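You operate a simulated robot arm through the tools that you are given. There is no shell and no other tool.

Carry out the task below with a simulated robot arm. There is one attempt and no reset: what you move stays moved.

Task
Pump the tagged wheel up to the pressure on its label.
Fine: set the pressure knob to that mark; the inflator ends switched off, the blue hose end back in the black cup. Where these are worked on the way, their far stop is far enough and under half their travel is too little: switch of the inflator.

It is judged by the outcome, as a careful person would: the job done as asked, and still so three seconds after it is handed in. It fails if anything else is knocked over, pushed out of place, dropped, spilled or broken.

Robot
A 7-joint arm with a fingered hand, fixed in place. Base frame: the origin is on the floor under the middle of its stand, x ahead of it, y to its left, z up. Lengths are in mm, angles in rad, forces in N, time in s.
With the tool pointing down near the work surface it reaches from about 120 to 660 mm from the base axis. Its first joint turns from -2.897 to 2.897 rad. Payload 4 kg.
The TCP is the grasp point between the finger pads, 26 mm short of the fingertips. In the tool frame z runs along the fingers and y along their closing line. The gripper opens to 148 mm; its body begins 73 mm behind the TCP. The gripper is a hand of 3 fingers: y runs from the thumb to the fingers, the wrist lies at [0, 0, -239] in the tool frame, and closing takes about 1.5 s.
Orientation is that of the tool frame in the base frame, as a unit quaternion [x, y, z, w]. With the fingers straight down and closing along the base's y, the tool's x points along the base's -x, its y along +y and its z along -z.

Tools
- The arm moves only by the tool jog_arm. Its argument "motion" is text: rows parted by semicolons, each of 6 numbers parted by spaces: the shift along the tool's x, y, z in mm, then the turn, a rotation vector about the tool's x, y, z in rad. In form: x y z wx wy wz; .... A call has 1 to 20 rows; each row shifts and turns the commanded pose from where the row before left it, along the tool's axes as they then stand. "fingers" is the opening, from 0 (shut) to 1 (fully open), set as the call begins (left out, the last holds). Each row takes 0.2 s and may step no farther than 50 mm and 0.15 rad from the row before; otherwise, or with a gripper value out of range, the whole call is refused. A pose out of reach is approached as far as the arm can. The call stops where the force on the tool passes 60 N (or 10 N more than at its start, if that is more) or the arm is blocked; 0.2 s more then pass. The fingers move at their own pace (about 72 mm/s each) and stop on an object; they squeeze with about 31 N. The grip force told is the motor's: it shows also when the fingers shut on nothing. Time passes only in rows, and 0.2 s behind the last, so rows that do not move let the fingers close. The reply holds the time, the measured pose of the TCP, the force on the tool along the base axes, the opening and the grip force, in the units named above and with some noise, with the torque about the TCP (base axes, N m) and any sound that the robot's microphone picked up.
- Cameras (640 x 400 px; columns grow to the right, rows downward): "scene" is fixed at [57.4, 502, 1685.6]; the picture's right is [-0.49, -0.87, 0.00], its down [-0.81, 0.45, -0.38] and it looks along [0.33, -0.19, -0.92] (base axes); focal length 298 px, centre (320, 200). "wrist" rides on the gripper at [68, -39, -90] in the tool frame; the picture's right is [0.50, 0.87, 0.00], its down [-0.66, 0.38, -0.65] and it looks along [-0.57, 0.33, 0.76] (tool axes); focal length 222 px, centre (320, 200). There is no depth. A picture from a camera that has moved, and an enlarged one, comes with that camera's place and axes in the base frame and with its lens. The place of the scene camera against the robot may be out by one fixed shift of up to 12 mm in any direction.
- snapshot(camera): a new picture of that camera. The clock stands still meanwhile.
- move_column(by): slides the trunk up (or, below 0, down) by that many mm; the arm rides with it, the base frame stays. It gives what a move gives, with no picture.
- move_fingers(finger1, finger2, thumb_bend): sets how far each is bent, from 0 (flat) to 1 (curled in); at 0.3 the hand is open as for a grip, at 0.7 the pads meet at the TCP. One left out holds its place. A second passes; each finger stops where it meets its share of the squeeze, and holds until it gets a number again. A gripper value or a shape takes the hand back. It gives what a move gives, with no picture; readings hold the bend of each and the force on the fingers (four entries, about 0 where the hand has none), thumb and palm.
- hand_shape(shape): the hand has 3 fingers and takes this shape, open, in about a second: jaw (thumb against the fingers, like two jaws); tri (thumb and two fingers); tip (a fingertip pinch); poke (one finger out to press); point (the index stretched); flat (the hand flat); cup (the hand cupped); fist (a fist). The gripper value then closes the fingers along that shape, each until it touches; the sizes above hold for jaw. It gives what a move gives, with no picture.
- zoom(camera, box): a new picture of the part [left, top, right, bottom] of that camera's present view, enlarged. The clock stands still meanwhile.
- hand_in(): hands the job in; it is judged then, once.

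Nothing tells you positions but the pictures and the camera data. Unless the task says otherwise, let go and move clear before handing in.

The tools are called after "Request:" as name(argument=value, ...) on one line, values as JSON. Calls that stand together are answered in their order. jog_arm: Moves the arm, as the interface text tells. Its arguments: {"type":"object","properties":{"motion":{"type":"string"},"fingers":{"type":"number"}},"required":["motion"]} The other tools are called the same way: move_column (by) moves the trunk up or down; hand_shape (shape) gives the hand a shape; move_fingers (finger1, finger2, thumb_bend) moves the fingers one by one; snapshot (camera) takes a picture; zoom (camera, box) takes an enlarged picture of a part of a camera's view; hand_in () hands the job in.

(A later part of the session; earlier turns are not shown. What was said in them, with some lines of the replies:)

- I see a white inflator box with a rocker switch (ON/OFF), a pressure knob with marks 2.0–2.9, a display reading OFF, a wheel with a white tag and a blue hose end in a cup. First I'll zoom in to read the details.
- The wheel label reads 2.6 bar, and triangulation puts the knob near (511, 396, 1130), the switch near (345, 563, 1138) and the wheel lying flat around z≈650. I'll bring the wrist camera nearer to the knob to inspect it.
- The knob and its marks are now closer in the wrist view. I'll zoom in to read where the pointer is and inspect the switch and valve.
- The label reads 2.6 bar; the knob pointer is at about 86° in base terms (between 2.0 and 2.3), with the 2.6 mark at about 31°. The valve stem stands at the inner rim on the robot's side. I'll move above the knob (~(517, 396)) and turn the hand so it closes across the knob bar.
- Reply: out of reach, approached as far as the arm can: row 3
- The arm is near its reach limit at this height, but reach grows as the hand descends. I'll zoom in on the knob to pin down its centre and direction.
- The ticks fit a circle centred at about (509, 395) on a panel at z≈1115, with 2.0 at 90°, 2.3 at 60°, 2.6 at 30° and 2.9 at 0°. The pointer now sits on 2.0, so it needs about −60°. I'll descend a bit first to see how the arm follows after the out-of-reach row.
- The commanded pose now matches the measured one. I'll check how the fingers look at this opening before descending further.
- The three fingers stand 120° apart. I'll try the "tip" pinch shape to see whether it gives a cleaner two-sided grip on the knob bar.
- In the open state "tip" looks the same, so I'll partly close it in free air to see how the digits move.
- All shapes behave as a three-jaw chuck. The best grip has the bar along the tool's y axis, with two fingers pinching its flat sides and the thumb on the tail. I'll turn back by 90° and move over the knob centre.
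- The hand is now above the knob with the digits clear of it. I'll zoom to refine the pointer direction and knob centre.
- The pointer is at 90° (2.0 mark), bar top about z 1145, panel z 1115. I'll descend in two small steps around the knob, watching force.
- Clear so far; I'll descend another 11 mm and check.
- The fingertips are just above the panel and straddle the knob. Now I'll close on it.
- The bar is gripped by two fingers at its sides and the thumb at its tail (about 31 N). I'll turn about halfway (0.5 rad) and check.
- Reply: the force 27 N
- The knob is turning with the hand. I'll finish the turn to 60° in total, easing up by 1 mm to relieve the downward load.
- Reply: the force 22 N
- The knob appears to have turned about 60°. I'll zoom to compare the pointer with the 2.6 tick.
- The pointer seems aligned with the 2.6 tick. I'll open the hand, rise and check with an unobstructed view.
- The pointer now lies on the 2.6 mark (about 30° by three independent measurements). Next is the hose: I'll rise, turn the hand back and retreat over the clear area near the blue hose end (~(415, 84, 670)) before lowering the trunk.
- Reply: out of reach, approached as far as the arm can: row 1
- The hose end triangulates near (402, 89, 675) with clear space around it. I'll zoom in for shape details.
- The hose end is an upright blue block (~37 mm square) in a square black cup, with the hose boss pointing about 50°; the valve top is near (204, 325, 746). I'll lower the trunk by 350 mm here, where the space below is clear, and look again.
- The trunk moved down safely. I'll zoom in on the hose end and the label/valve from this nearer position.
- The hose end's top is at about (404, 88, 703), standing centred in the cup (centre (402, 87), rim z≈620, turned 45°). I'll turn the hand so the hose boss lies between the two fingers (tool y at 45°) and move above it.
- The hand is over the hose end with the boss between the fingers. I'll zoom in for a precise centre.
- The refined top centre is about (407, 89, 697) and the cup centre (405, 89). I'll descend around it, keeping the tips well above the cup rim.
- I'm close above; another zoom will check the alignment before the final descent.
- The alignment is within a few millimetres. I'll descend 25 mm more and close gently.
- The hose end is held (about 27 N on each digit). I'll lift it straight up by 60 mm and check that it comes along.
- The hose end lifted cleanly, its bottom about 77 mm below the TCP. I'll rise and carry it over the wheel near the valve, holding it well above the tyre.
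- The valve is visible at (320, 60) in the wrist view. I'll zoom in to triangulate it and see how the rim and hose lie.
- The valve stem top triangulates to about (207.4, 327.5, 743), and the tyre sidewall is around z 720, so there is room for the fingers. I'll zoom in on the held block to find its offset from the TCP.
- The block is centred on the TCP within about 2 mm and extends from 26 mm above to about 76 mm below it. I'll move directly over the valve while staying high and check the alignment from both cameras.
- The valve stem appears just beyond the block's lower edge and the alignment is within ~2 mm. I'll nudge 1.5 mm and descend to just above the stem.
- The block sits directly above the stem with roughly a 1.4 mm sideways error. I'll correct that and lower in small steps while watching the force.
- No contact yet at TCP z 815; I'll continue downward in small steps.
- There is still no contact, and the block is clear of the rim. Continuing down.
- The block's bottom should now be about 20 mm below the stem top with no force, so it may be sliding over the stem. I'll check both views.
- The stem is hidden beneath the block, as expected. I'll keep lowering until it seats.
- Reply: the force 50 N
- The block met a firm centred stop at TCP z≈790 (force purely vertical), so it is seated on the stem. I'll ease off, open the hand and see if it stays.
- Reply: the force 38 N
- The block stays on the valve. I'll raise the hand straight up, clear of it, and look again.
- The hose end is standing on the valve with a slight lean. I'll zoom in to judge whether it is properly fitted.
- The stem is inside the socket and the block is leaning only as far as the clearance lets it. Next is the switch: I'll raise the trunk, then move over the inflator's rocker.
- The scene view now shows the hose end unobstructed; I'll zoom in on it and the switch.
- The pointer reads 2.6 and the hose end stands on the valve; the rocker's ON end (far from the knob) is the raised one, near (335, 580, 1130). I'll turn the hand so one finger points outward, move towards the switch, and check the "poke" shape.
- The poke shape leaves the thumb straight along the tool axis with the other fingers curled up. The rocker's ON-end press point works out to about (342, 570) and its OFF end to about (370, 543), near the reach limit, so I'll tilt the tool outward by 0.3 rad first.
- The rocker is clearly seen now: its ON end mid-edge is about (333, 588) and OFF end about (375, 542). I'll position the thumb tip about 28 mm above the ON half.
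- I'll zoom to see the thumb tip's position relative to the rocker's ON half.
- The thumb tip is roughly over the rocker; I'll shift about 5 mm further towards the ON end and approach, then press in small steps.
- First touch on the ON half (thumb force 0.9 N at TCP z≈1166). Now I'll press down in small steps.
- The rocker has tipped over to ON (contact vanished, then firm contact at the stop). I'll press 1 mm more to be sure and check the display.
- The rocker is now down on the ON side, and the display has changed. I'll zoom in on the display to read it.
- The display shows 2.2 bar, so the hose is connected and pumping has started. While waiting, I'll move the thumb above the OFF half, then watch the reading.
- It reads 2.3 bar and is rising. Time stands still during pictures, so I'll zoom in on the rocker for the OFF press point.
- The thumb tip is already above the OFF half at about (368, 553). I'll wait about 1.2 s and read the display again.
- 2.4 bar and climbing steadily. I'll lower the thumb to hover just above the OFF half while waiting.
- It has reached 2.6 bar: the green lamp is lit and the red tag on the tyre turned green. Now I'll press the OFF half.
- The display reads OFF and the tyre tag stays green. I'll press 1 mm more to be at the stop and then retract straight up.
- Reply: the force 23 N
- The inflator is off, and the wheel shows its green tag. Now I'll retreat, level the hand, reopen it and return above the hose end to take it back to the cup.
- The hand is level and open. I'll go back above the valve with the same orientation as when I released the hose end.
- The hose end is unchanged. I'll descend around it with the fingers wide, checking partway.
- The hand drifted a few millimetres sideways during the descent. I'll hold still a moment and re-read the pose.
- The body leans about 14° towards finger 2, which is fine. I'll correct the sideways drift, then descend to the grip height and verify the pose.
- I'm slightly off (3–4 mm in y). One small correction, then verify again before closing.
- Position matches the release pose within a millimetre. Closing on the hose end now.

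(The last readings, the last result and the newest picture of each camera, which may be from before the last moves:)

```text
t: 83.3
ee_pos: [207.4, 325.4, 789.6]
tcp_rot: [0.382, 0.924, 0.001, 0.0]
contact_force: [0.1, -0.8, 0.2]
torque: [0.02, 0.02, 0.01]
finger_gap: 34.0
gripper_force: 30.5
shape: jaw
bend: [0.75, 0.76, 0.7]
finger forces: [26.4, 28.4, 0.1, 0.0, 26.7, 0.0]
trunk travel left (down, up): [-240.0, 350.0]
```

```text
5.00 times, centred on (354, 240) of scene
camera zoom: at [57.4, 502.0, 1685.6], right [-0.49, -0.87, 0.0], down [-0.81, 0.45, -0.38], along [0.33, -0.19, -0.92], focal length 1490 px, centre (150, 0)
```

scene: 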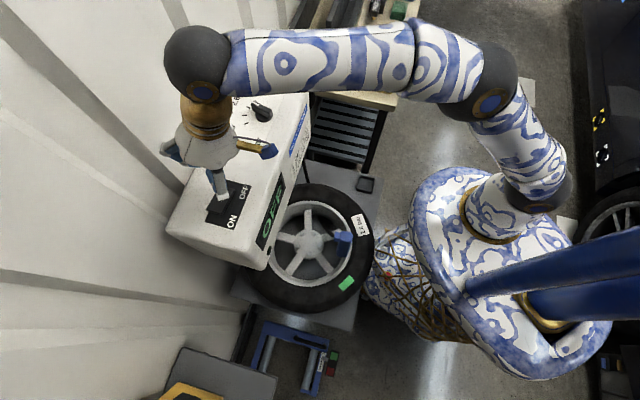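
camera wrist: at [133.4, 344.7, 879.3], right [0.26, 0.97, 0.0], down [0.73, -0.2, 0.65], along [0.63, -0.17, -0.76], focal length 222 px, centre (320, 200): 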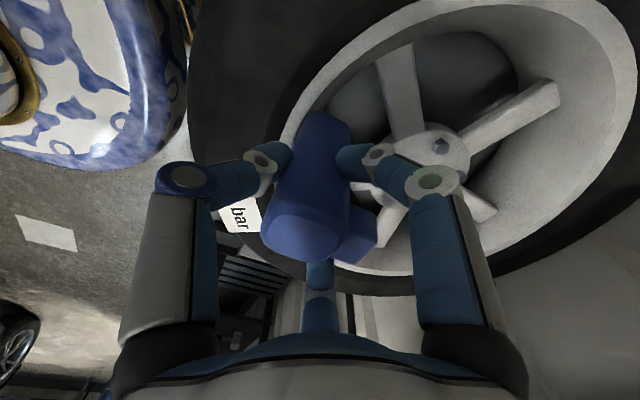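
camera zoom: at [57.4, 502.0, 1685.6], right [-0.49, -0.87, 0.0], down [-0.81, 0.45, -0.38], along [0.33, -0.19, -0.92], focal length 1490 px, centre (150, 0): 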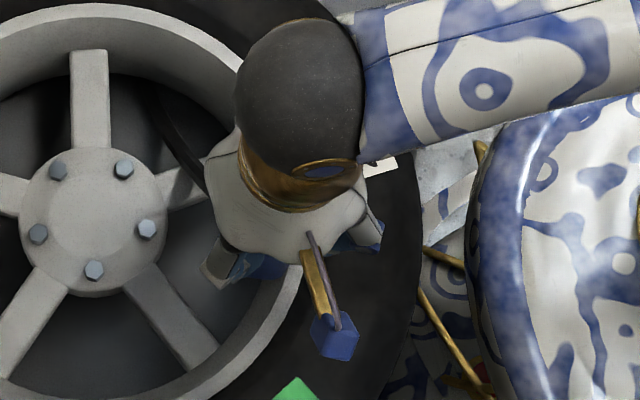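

The hose end is gripped, with a slight remaining tilt. I'll lift straight along the stem, watching the force.

Request:
jog_arm(motion="0 0 -8 0 0 0; 0 0 -8 0 0 0; 0 0 -8 0 0 0; 0 0 0 0 0 0")

Request:
jog_arm(motion="0 0 -15 0 0 0; 0 0 -20 0 0 0; 0 0 -25 0 0 0; 0 0 -25 0 0 0; 0 0 0 0 0 0; 0 0 0 0 0 0")

Request:
snapshot(camera="wrist")

Request:
zoom(camera="wrist", box=[240, 80, 400, 180])

Request:
zoom(camera="wrist", box=[240, 170, 400, 270])

```text
t: 84.3
ee_pos: [207.1, 324.0, 815.3]
tcp_rot: [0.382, 0.924, 0.001, 0.0]
contact_force: [0.7, 0.1, -1.1]
torque: [0.04, -0.02, 0.01]
finger_gap: 34.0
gripper_force: 31.8
shape: jaw
bend: [0.75, 0.76, 0.7]
finger forces: [26.2, 28.4, 0.0, 0.0, 26.7, 0.1]
trunk travel left (down, up): [-240.0, 350.0]
```

```text
t: 85.7
ee_pos: [208.4, 324.1, 899.9]
tcp_rot: [0.381, 0.924, 0.001, 0.001]
contact_force: [-1.0, 0.1, -1.0]
torque: [0.01, 0.03, -0.03]
finger_gap: 34.1
gripper_force: 30.9
shape: jaw
bend: [0.75, 0.76, 0.7]
finger forces: [26.4, 28.5, 0.0, 0.0, 26.8, 0.1]
trunk travel left (down, up): [-240.0, 350.0]
```

```text
taken
camera wrist: at [134.5, 344.8, 990.2], right [0.26, 0.97, 0.0], down [0.73, -0.2, 0.65], along [0.63, -0.17, -0.76], focal length 222 px, centre (320, 200)
```

wrist: 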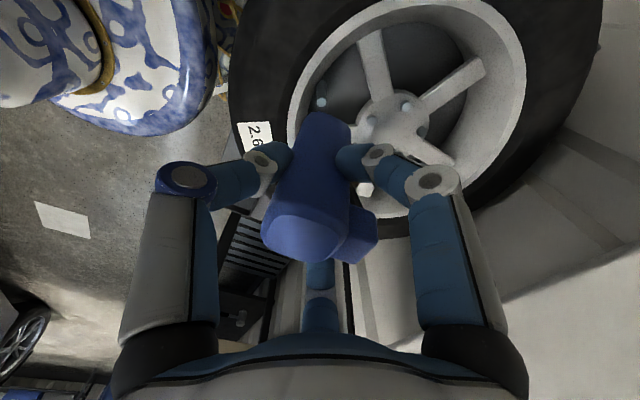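

```text
4.00 times, centred on (320, 130) of wrist
camera zoom: at [134.5, 344.8, 990.2], right [0.26, 0.97, 0.0], down [0.73, -0.2, 0.65], along [0.63, -0.17, -0.76], focal length 888 px, centre (320, 480)
```

zoom: 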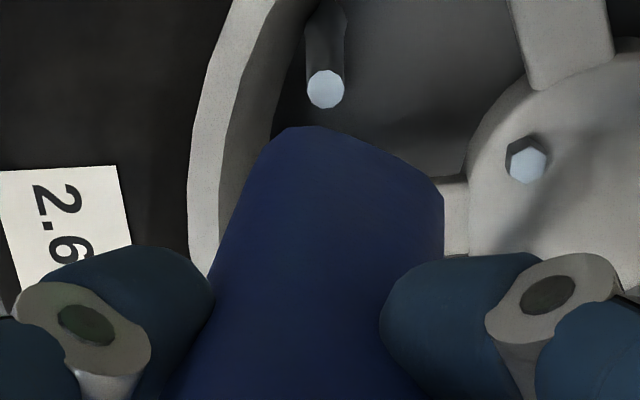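

```text
4.00 times, centred on (320, 220) of wrist
camera zoom: at [134.5, 344.8, 990.2], right [0.26, 0.97, 0.0], down [0.73, -0.2, 0.65], along [0.63, -0.17, -0.76], focal length 888 px, centre (320, 120)
```

zoom: 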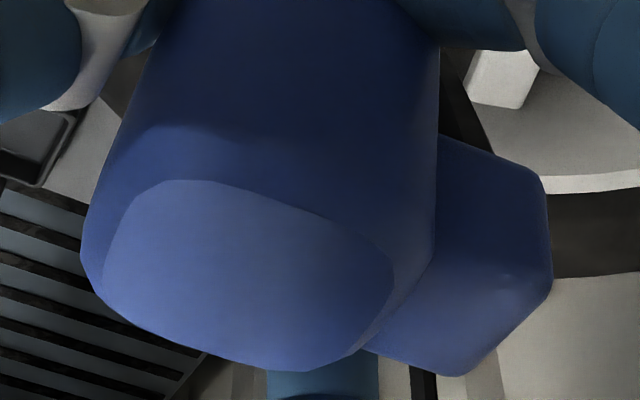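

The hose end is off the valve, held with about a 7° tilt. I'll carry it back along the same corridor to above the cup, then rotate the hand slightly so the block hangs upright.

Request:
jog_arm(motion="-42.8 -3.8 0 0 0 0; -42.8 -3.8 0 0 0 0; -42.8 -3.8 0 0 0 0; -42.8 -3.8 0 0 0 0; -42.8 -3.8 0 0 0 0; -42.8 -3.8 0 0 0 0; -42.9 -3.9 0 0 0 0; 0 0 0 0.042 -0.0475 0; 0 0 0 0.042 -0.0475 0; 0 0 0 0 0 0; 0 0 0 0 0 0")

Request:
snapshot(camera="wrist")

Request:
snapshot(camera="scene")

```text
t: 88.1
ee_pos: [400.5, 93.9, 899.9]
tcp_rot: [0.381, 0.922, -0.057, 0.028]
contact_force: [0.3, 0.2, -1.9]
torque: [-0.01, 0.02, -0.01]
finger_gap: 33.5
gripper_force: 31.0
shape: jaw
bend: [0.75, 0.76, 0.7]
finger forces: [26.7, 28.4, 0.0, 0.1, 26.4, 0.0]
trunk travel left (down, up): [-240.0, 350.0]
```

```text
taken
camera wrist: at [326.0, 124.9, 985.2], right [0.26, 0.96, -0.12], down [0.73, -0.11, 0.68], along [0.64, -0.26, -0.72], focal length 222 px, centre (320, 200)
```

wrist: 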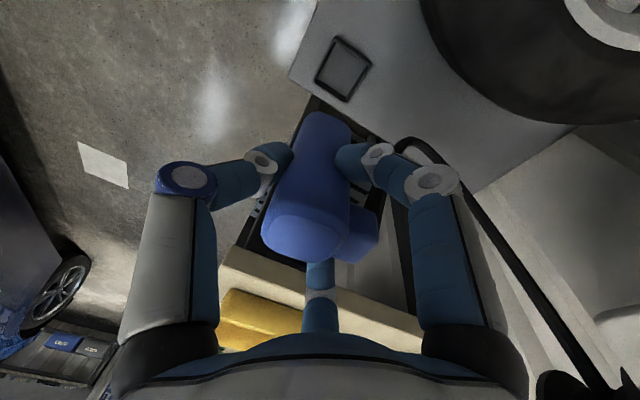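

```text
taken
```

scene: 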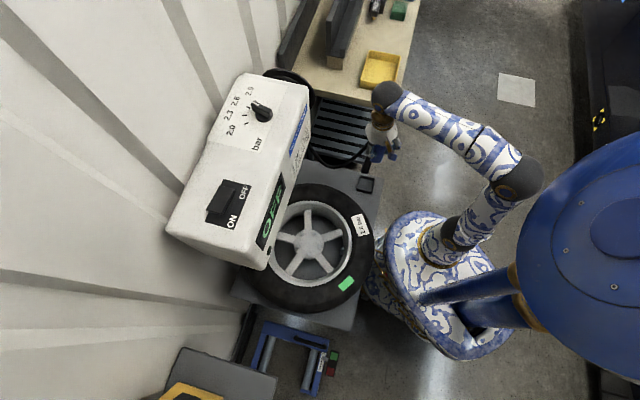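

The cup is visible and the block hangs upright. I'll zoom in to compare the block's bottom with the cup.

Request:
zoom(camera="wrist", box=[240, 20, 400, 120])

Request:
zoom(camera="wrist", box=[240, 90, 400, 190])

Request:
zoom(camera="scene", box=[310, 120, 438, 200])

```text
4.00 times, centred on (320, 70) of wrist
camera zoom: at [326.0, 124.9, 985.2], right [0.26, 0.96, -0.12], down [0.73, -0.11, 0.68], along [0.64, -0.26, -0.72], focal length 888 px, centre (320, 720)
```

zoom: 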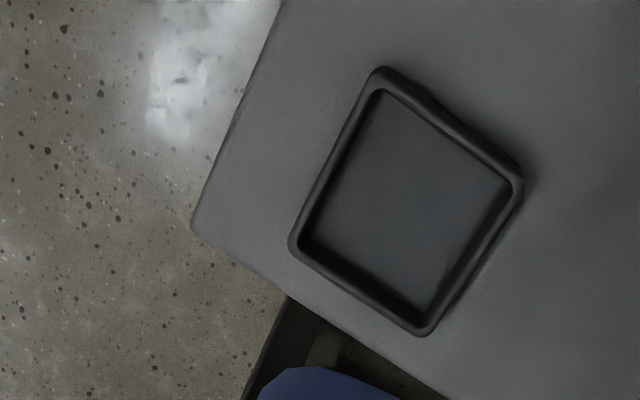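

```text
4.00 times, centred on (320, 140) of wrist
camera zoom: at [326.0, 124.9, 985.2], right [0.26, 0.96, -0.12], down [0.73, -0.11, 0.68], along [0.64, -0.26, -0.72], focal length 888 px, centre (320, 440)
```

zoom: 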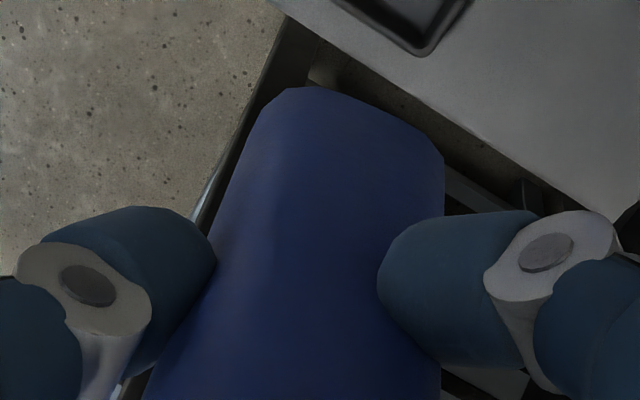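

```text
5.00 times, centred on (374, 160) of scene
camera zoom: at [57.4, 502.0, 1685.6], right [-0.49, -0.87, 0.0], down [-0.81, 0.45, -0.38], along [0.33, -0.19, -0.92], focal length 1490 px, centre (50, 400)
```

zoom: 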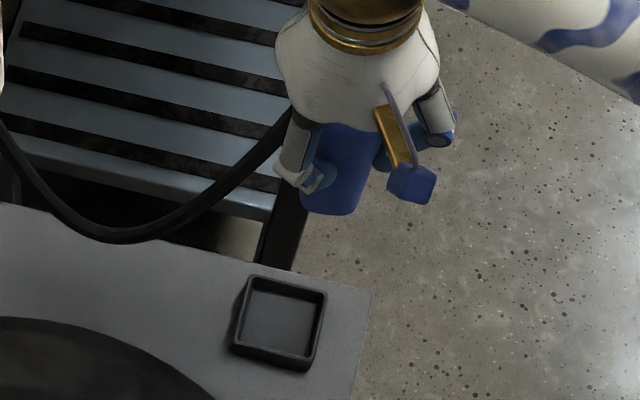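

The block's bottom centre (405, 87.5) matches the cup centre (406, 89) within 2 mm. I'll descend vertically 150 mm and recheck.

Request:
jog_arm(motion="3.2 4.3 29.5 0 0 0; 2.85 2.51 29.7 0 0 0; 2.85 2.51 29.7 0 0 0; 2.85 2.51 29.7 0 0 0; 2.85 2.51 29.7 0 0 0; 0 0 0 0 0 0; 0 0 0 0 0 0")

Request:
zoom(camera="wrist", box=[240, 50, 400, 150])

Request:
zoom(camera="scene", box=[310, 120, 438, 200])

```text
t: 89.7
ee_pos: [403.5, 98.1, 747.0]
tcp_rot: [0.381, 0.922, -0.058, 0.027]
contact_force: [-0.2, 0.1, -0.9]
torque: [0.03, -0.01, -0.01]
finger_gap: 33.8
gripper_force: 30.8
shape: jaw
bend: [0.75, 0.76, 0.7]
finger forces: [26.6, 28.5, 0.0, 0.0, 26.6, 0.1]
trunk travel left (down, up): [-240.0, 350.0]
```

```text
4.00 times, centred on (320, 100) of wrist
camera zoom: at [328.6, 129.4, 833.7], right [0.26, 0.96, -0.12], down [0.73, -0.11, 0.68], along [0.64, -0.26, -0.72], focal length 888 px, centre (320, 600)
```

zoom: 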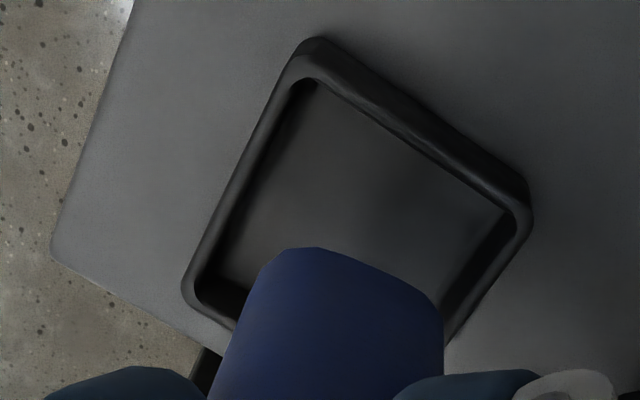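

```text
5.00 times, centred on (374, 160) of scene
camera zoom: at [57.4, 502.0, 1685.6], right [-0.49, -0.87, 0.0], down [-0.81, 0.45, -0.38], along [0.33, -0.19, -0.92], focal length 1490 px, centre (50, 400)
```

zoom: 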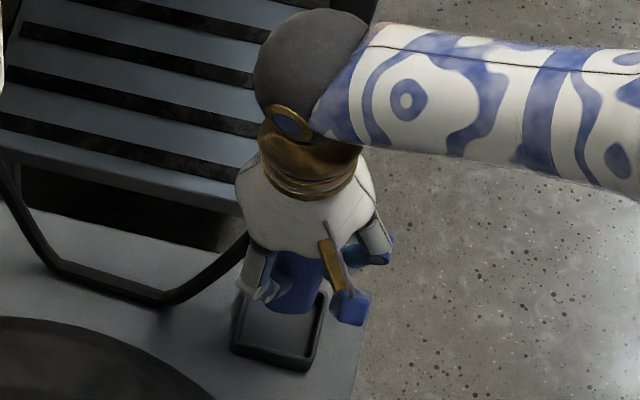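

The block drifted about 5 mm towards +y relative to the cup. I'll correct it and recheck before lowering into the cup.

Request:
jog_arm(motion="-4.4 -3.3 0.7 0 0 0; 0 0 0 0 0 0; 0 0 0 0 0 0")

Request:
jog_arm(motion="1.9 1.68 19.8 0 0 0; 1.43 1.26 14.9 0 0 0; 0 0 0 0 0 0; 0 0 0 0 0 0")

Request:
zoom(camera="wrist", box=[240, 50, 400, 150])

Request:
zoom(camera="scene", box=[330, 140, 426, 200])

```text
t: 90.5
ee_pos: [402.6, 91.4, 748.5]
tcp_rot: [0.381, 0.922, -0.057, 0.028]
contact_force: [-0.4, 0.2, -0.5]
torque: [0.05, 0.03, -0.01]
finger_gap: 33.7
gripper_force: 30.8
shape: jaw
bend: [0.75, 0.76, 0.7]
finger forces: [26.6, 28.5, 0.0, 0.1, 26.5, 0.0]
trunk travel left (down, up): [-240.0, 350.0]
```

```text
t: 91.5
ee_pos: [402.7, 90.5, 713.3]
tcp_rot: [0.382, 0.922, -0.056, 0.029]
contact_force: [-0.2, -0.1, -1.6]
torque: [-0.02, 0.0, 0.03]
finger_gap: 33.6
gripper_force: 30.9
shape: jaw
bend: [0.75, 0.76, 0.7]
finger forces: [26.6, 28.5, 0.0, 0.0, 26.4, 0.1]
trunk travel left (down, up): [-240.0, 350.0]
```

```text
4.00 times, centred on (320, 100) of wrist
camera zoom: at [328.3, 121.8, 799.0], right [0.26, 0.96, -0.12], down [0.73, -0.11, 0.68], along [0.64, -0.26, -0.72], focal length 888 px, centre (320, 600)
```

zoom: 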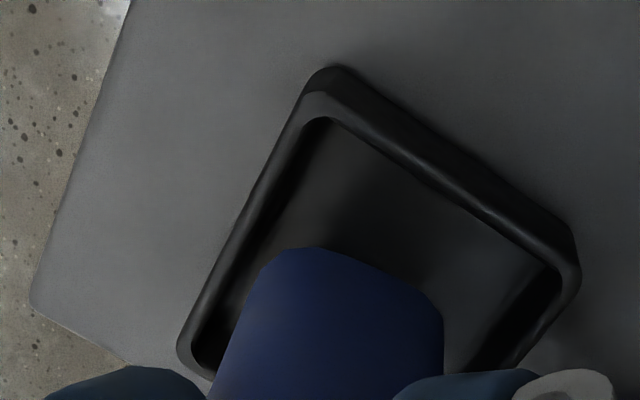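

```text
6.67 times, centred on (378, 170) of scene
camera zoom: at [57.4, 502.0, 1685.6], right [-0.49, -0.87, 0.0], down [-0.81, 0.45, -0.38], along [0.33, -0.19, -0.92], focal length 1987 px, centre (-67, 400)
```

zoom: 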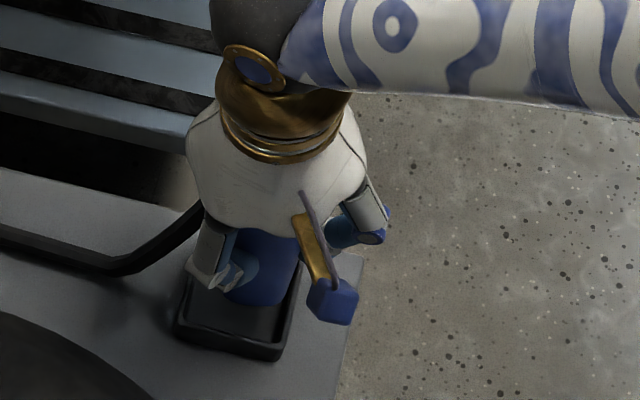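

Close: the block's centre is now (406, 85) vs the cup (407, 87). I'll make a 2.5 mm correction and lower until it's just entering the cup.

Request:
jog_arm(motion="1 2.4 -0.3 0 0 0; 1.05 0.92 10.9 0 0 0; 0.76 0.67 7.9 0 0 0; 0 0 0 0 0 0; 0 0 0 0 0 0")

Request:
zoom(camera="wrist", box=[240, 50, 400, 150])

Request:
zoom(camera="scene", box=[346, 160, 394, 190])

```text
t: 92.7
ee_pos: [404.7, 92.5, 695.3]
tcp_rot: [0.381, 0.922, -0.057, 0.027]
contact_force: [0.3, -0.2, -1.5]
torque: [0.03, 0.01, 0.02]
finger_gap: 33.5
gripper_force: 30.8
shape: jaw
bend: [0.75, 0.76, 0.7]
finger forces: [26.7, 28.5, 0.0, 0.1, 26.4, 0.0]
trunk travel left (down, up): [-240.0, 350.0]
```

```text
4.00 times, centred on (320, 100) of wrist
camera zoom: at [329.0, 123.7, 780.9], right [0.26, 0.96, -0.12], down [0.73, -0.11, 0.68], along [0.64, -0.26, -0.72], focal length 888 px, centre (320, 600)
```

zoom: 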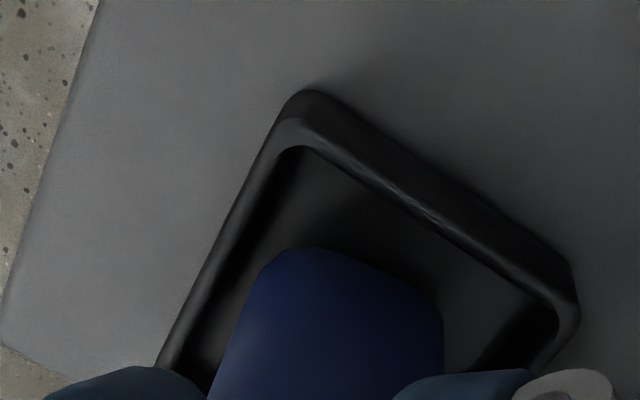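

```text
13.33 times, centred on (370, 175) of scene
camera zoom: at [57.4, 502.0, 1685.6], right [-0.49, -0.87, 0.0], down [-0.81, 0.45, -0.38], along [0.33, -0.19, -0.92], focal length 3974 px, centre (-347, 533)
```

zoom: 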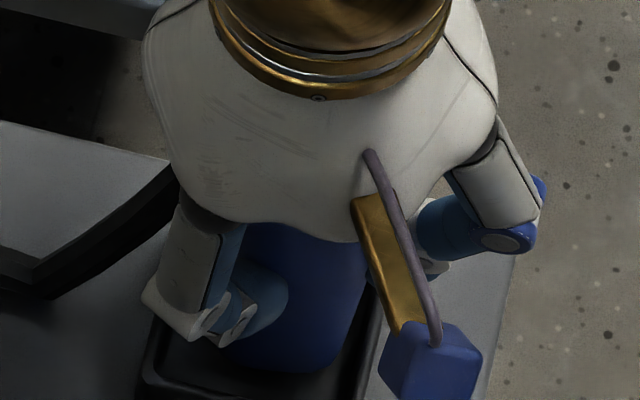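

The block is centred over the cup opening. I'll lower in small steps until it touches the floor of the cup.

Request:
jog_arm(motion="0.29 0.25 2.97 0 0 0; 0.29 0.25 2.97 0 0 0; 0 0 0 0 0 0")

Request:
jog_arm(motion="0.19 0.17 1.98 0 0 0; 0.19 0.17 1.98 0 0 0; 0 0 0 0 0 0")

Request:
zoom(camera="wrist", box=[240, 50, 400, 150])

```text
t: 93.5
ee_pos: [403.5, 92.6, 691.3]
tcp_rot: [0.382, 0.922, -0.057, 0.029]
contact_force: [0.2, 0.1, -1.4]
torque: [0.0, 0.03, 0.02]
finger_gap: 33.4
gripper_force: 31.2
shape: jaw
bend: [0.75, 0.76, 0.7]
finger forces: [26.6, 28.3, 0.1, 0.1, 26.4, 0.1]
trunk travel left (down, up): [-240.0, 350.0]
```

```text
t: 94.3
ee_pos: [404.5, 92.2, 686.1]
tcp_rot: [0.381, 0.922, -0.056, 0.028]
contact_force: [-0.3, 0.2, -1.8]
torque: [0.02, 0.0, -0.01]
finger_gap: 33.7
gripper_force: 31.4
shape: jaw
bend: [0.75, 0.76, 0.7]
finger forces: [26.6, 28.4, 0.0, 0.0, 26.4, 0.1]
trunk travel left (down, up): [-240.0, 350.0]
```

```text
4.00 times, centred on (320, 100) of wrist
camera zoom: at [330.0, 123.3, 771.7], right [0.26, 0.96, -0.12], down [0.73, -0.11, 0.68], along [0.64, -0.26, -0.72], focal length 888 px, centre (320, 600)
```

zoom: 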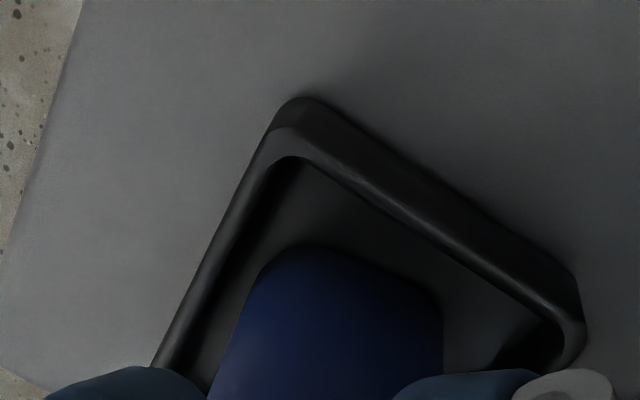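

Inside the cup and still no contact; continuing down in small steps.

Request:
jog_arm(motion="0.19 0.17 1.98 0 0 0; 0.19 0.17 1.98 0 0 0; 0 0 0 0 0 0")

Request:
jog_arm(motion="0.19 0.17 1.98 0 0 0; 0 0 0 0 0 0")

```text
t: 95.1
ee_pos: [403.7, 91.1, 683.3]
tcp_rot: [0.381, 0.922, -0.056, 0.028]
contact_force: [-0.7, -1.0, 1.8]
torque: [0.03, -0.02, 0.02]
finger_gap: 33.7
gripper_force: 30.8
shape: jaw
bend: [0.75, 0.76, 0.7]
finger forces: [27.2, 29.0, 0.1, 0.0, 26.7, 0.0]
trunk travel left (down, up): [-240.0, 350.0]
```

```text
t: 95.7
ee_pos: [402.3, 91.5, 680.1]
tcp_rot: [0.381, 0.923, -0.055, 0.028]
contact_force: [2.0, -0.5, 22.3]
torque: [-0.11, 0.0, 0.05]
finger_gap: 34.2
gripper_force: 31.1
shape: jaw
bend: [0.76, 0.76, 0.69]
finger forces: [30.6, 32.2, 0.0, 0.0, 29.8, 0.0]
trunk travel left (down, up): [-240.0, 350.0]
```

It is resting on the cup floor (22 N). I'll ease up 1 mm and release.

Request:
jog_arm(motion="-0.1 -0.08 -1 0 0 0; 0 0 0 0 0 0")

Request:
jog_arm(motion="0 0 0 0 0 0; 0 0 0 0 0 0; 0 0 0 0 0 0; 0 0 0 0 0 0; 0 0 0 0 0 0; 0 0 0 0 0 0", fingers=0.8)

Request:
snapshot(camera="wrist")

Request:
zoom(camera="scene", box=[330, 140, 426, 200])

```text
t: 96.3
ee_pos: [403.4, 92.0, 681.0]
tcp_rot: [0.381, 0.922, -0.056, 0.029]
contact_force: [3.9, -1.5, 16.3]
torque: [-0.1, -0.08, 0.07]
finger_gap: 34.4
gripper_force: 31.3
shape: jaw
bend: [0.76, 0.76, 0.69]
finger forces: [29.8, 33.2, 0.0, 0.0, 28.3, 0.0]
trunk travel left (down, up): [-240.0, 350.0]
```

```text
t: 97.7
ee_pos: [403.2, 92.2, 681.1]
tcp_rot: [0.382, 0.922, -0.056, 0.028]
contact_force: [-0.4, 0.9, 0.3]
torque: [0.02, 0.02, 0.0]
finger_gap: 118.3
gripper_force: 0.0
shape: jaw
bend: [0.26, 0.26, 0.48]
finger forces: [0.0, 0.0, 0.0, 0.0, 0.0, 0.1]
trunk travel left (down, up): [-240.0, 350.0]
```

```text
taken
camera wrist: at [328.4, 123.8, 766.9], right [0.26, 0.96, -0.12], down [0.73, -0.11, 0.68], along [0.64, -0.26, -0.72], focal length 222 px, centre (320, 200)
```

wrist: 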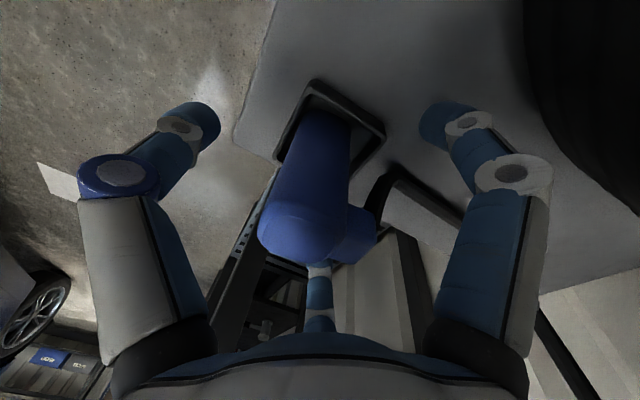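

```text
6.67 times, centred on (378, 170) of scene
camera zoom: at [57.4, 502.0, 1685.6], right [-0.49, -0.87, 0.0], down [-0.81, 0.45, -0.38], along [0.33, -0.19, -0.92], focal length 1987 px, centre (-67, 400)
```

zoom: 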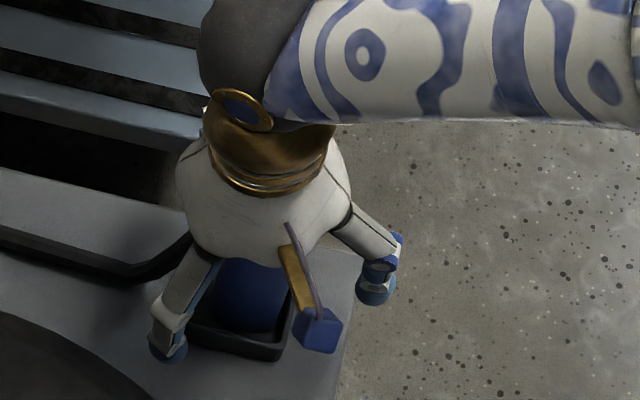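

The hose end stands in the cup by itself. I'll rise straight up clear of it.

Request:
jog_arm(motion="-1.9 -1.68 -19.8 0 0 0; -2.85 -2.51 -29.7 0 0 0; -2.85 -2.51 -29.7 0 0 0; -2.85 -2.51 -29.7 0 0 0; -2.85 -2.51 -29.7 0 0 0; -2.85 -2.51 -29.7 0 0 0; 0 0 0 0 0 0")

Request:
snapshot(camera="wrist")

Request:
snapshot(camera="scene")

```text
t: 99.3
ee_pos: [404.4, 93.8, 852.9]
tcp_rot: [0.381, 0.922, -0.057, 0.028]
contact_force: [0.0, 0.3, -0.9]
torque: [0.0, -0.02, 0.0]
finger_gap: 118.0
gripper_force: 0.0
shape: jaw
bend: [0.26, 0.25, 0.48]
finger forces: [0.0, 0.0, 0.0, 0.0, 0.0, 0.1]
trunk travel left (down, up): [-240.0, 350.0]
```

```text
taken
camera wrist: at [329.6, 123.9, 937.9], right [0.26, 0.96, -0.12], down [0.73, -0.11, 0.68], along [0.64, -0.26, -0.72], focal length 222 px, centre (320, 200)
```

wrist: 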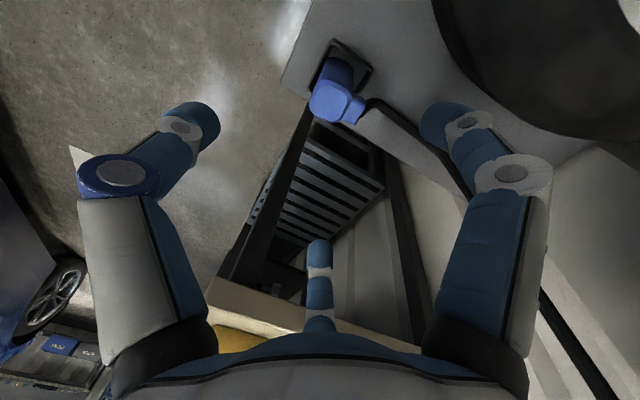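

```text
taken
```

scene: 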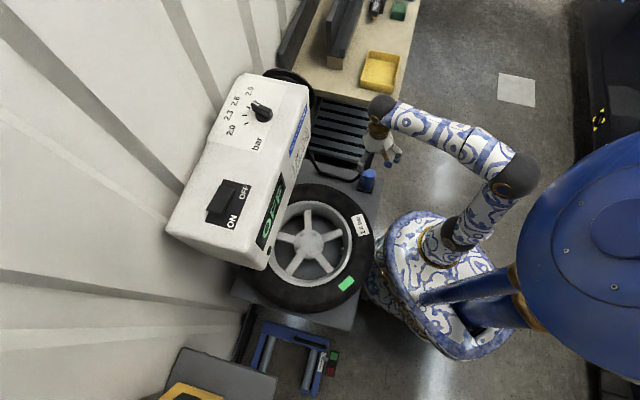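

Everything seems in place: the hose end is in the cup, the display reads OFF and the tyre tag is green. I'll zoom in for a final check of each.

Request:
zoom(camera="scene", box=[330, 150, 410, 200])

Request:
zoom(camera="scene", box=[220, 80, 300, 130])

Request:
zoom(camera="scene", box=[190, 160, 318, 240])

Request:
zoom(camera="scene", box=[290, 200, 418, 300])

Request:
zoom(camera="wrist", box=[270, 20, 430, 120])

```text
8.00 times, centred on (370, 175) of scene
camera zoom: at [57.4, 502.0, 1685.6], right [-0.49, -0.87, 0.0], down [-0.81, 0.45, -0.38], along [0.33, -0.19, -0.92], focal length 2384 px, centre (-80, 400)
```

zoom: 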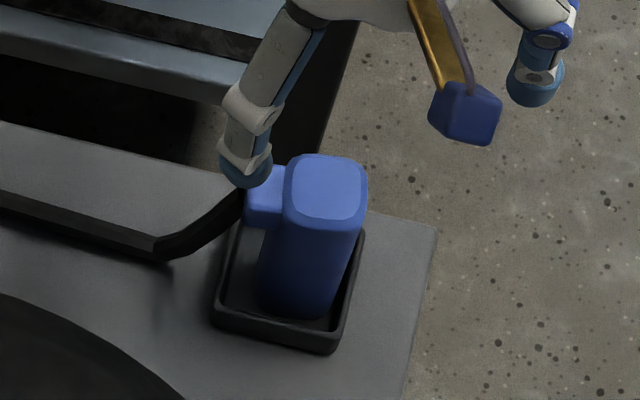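

```text
8.00 times, centred on (260, 105) of scene
camera zoom: at [57.4, 502.0, 1685.6], right [-0.49, -0.87, 0.0], down [-0.81, 0.45, -0.38], along [0.33, -0.19, -0.92], focal length 2384 px, centre (800, 960)
```

zoom: 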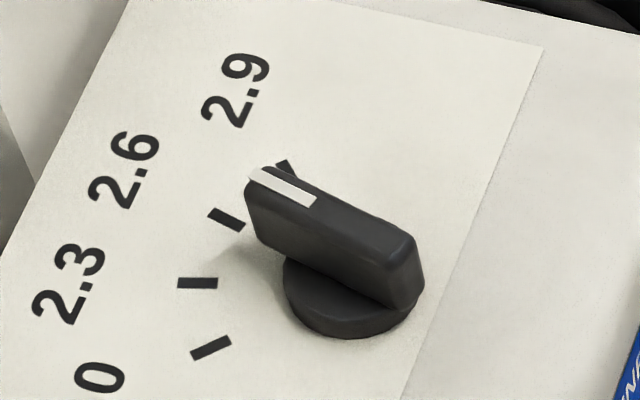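

```text
5.00 times, centred on (254, 200) of scene
camera zoom: at [57.4, 502.0, 1685.6], right [-0.49, -0.87, 0.0], down [-0.81, 0.45, -0.38], along [0.33, -0.19, -0.92], focal length 1490 px, centre (650, 200)
```

zoom: 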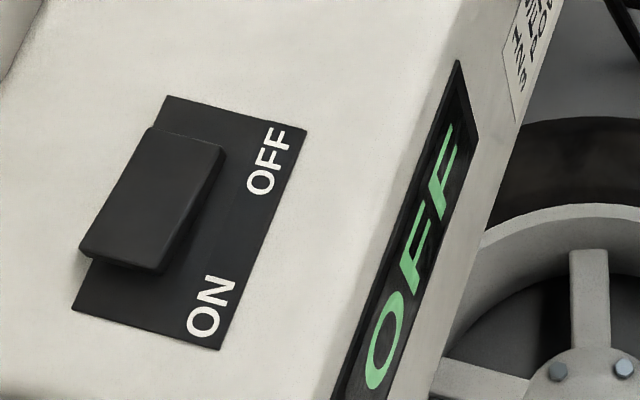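

```text
4.00 times, centred on (354, 250) of scene
camera zoom: at [57.4, 502.0, 1685.6], right [-0.49, -0.87, 0.0], down [-0.81, 0.45, -0.38], along [0.33, -0.19, -0.92], focal length 1192 px, centre (184, 0)
```

zoom: 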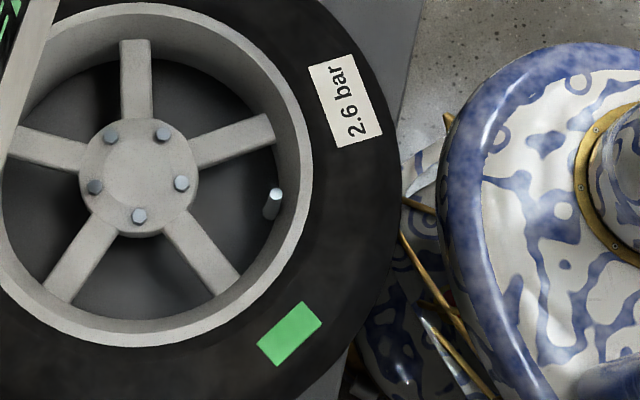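

```text
4.00 times, centred on (350, 70) of wrist
camera zoom: at [329.6, 123.9, 937.9], right [0.26, 0.96, -0.12], down [0.73, -0.11, 0.68], along [0.64, -0.26, -0.72], focal length 888 px, centre (200, 720)
```

zoom: 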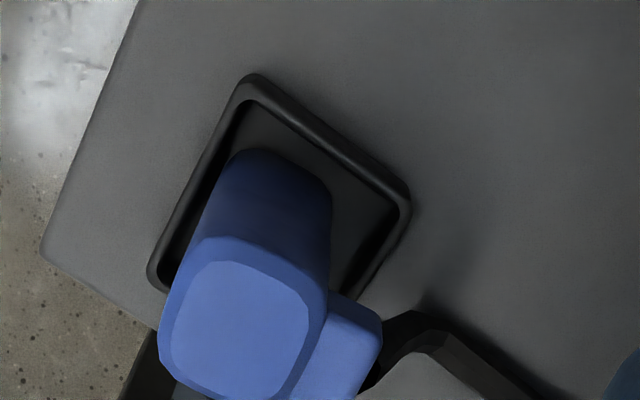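

All checks pass. The pointer is on 2.6 (about 30°, matching its tick), the switch and display are OFF, and the tyre tag is green. The hose end stands in the black cup and the hand is open and well clear above it, so I'll hand in.

Request:
hand_in()

```text
The job is handed in.
```

The tagged wheel is pumped up to the 2.6 bar on its label, and I've handed the job in. I don't have the judge's result.

- **Pressure:** the inflator display climbed from 2.2 to 2.6 bar. The green lamp then lit and the red tag on the tyre turned green, and the tag stayed green after switch-off.
- **Knob:** the pointer sits on the 2.6 mark, within about 2° by my picture measurements.
- **Switch:** I pressed it through to its stop for ON and again for OFF. The display now reads OFF.
- **Hose end:** it stands upright in the black cup. It leaned on the valve while pumping, but the wheel still took air.

My last pictures showed nothing else knocked or moved. The hand is open and well clear above the cup.
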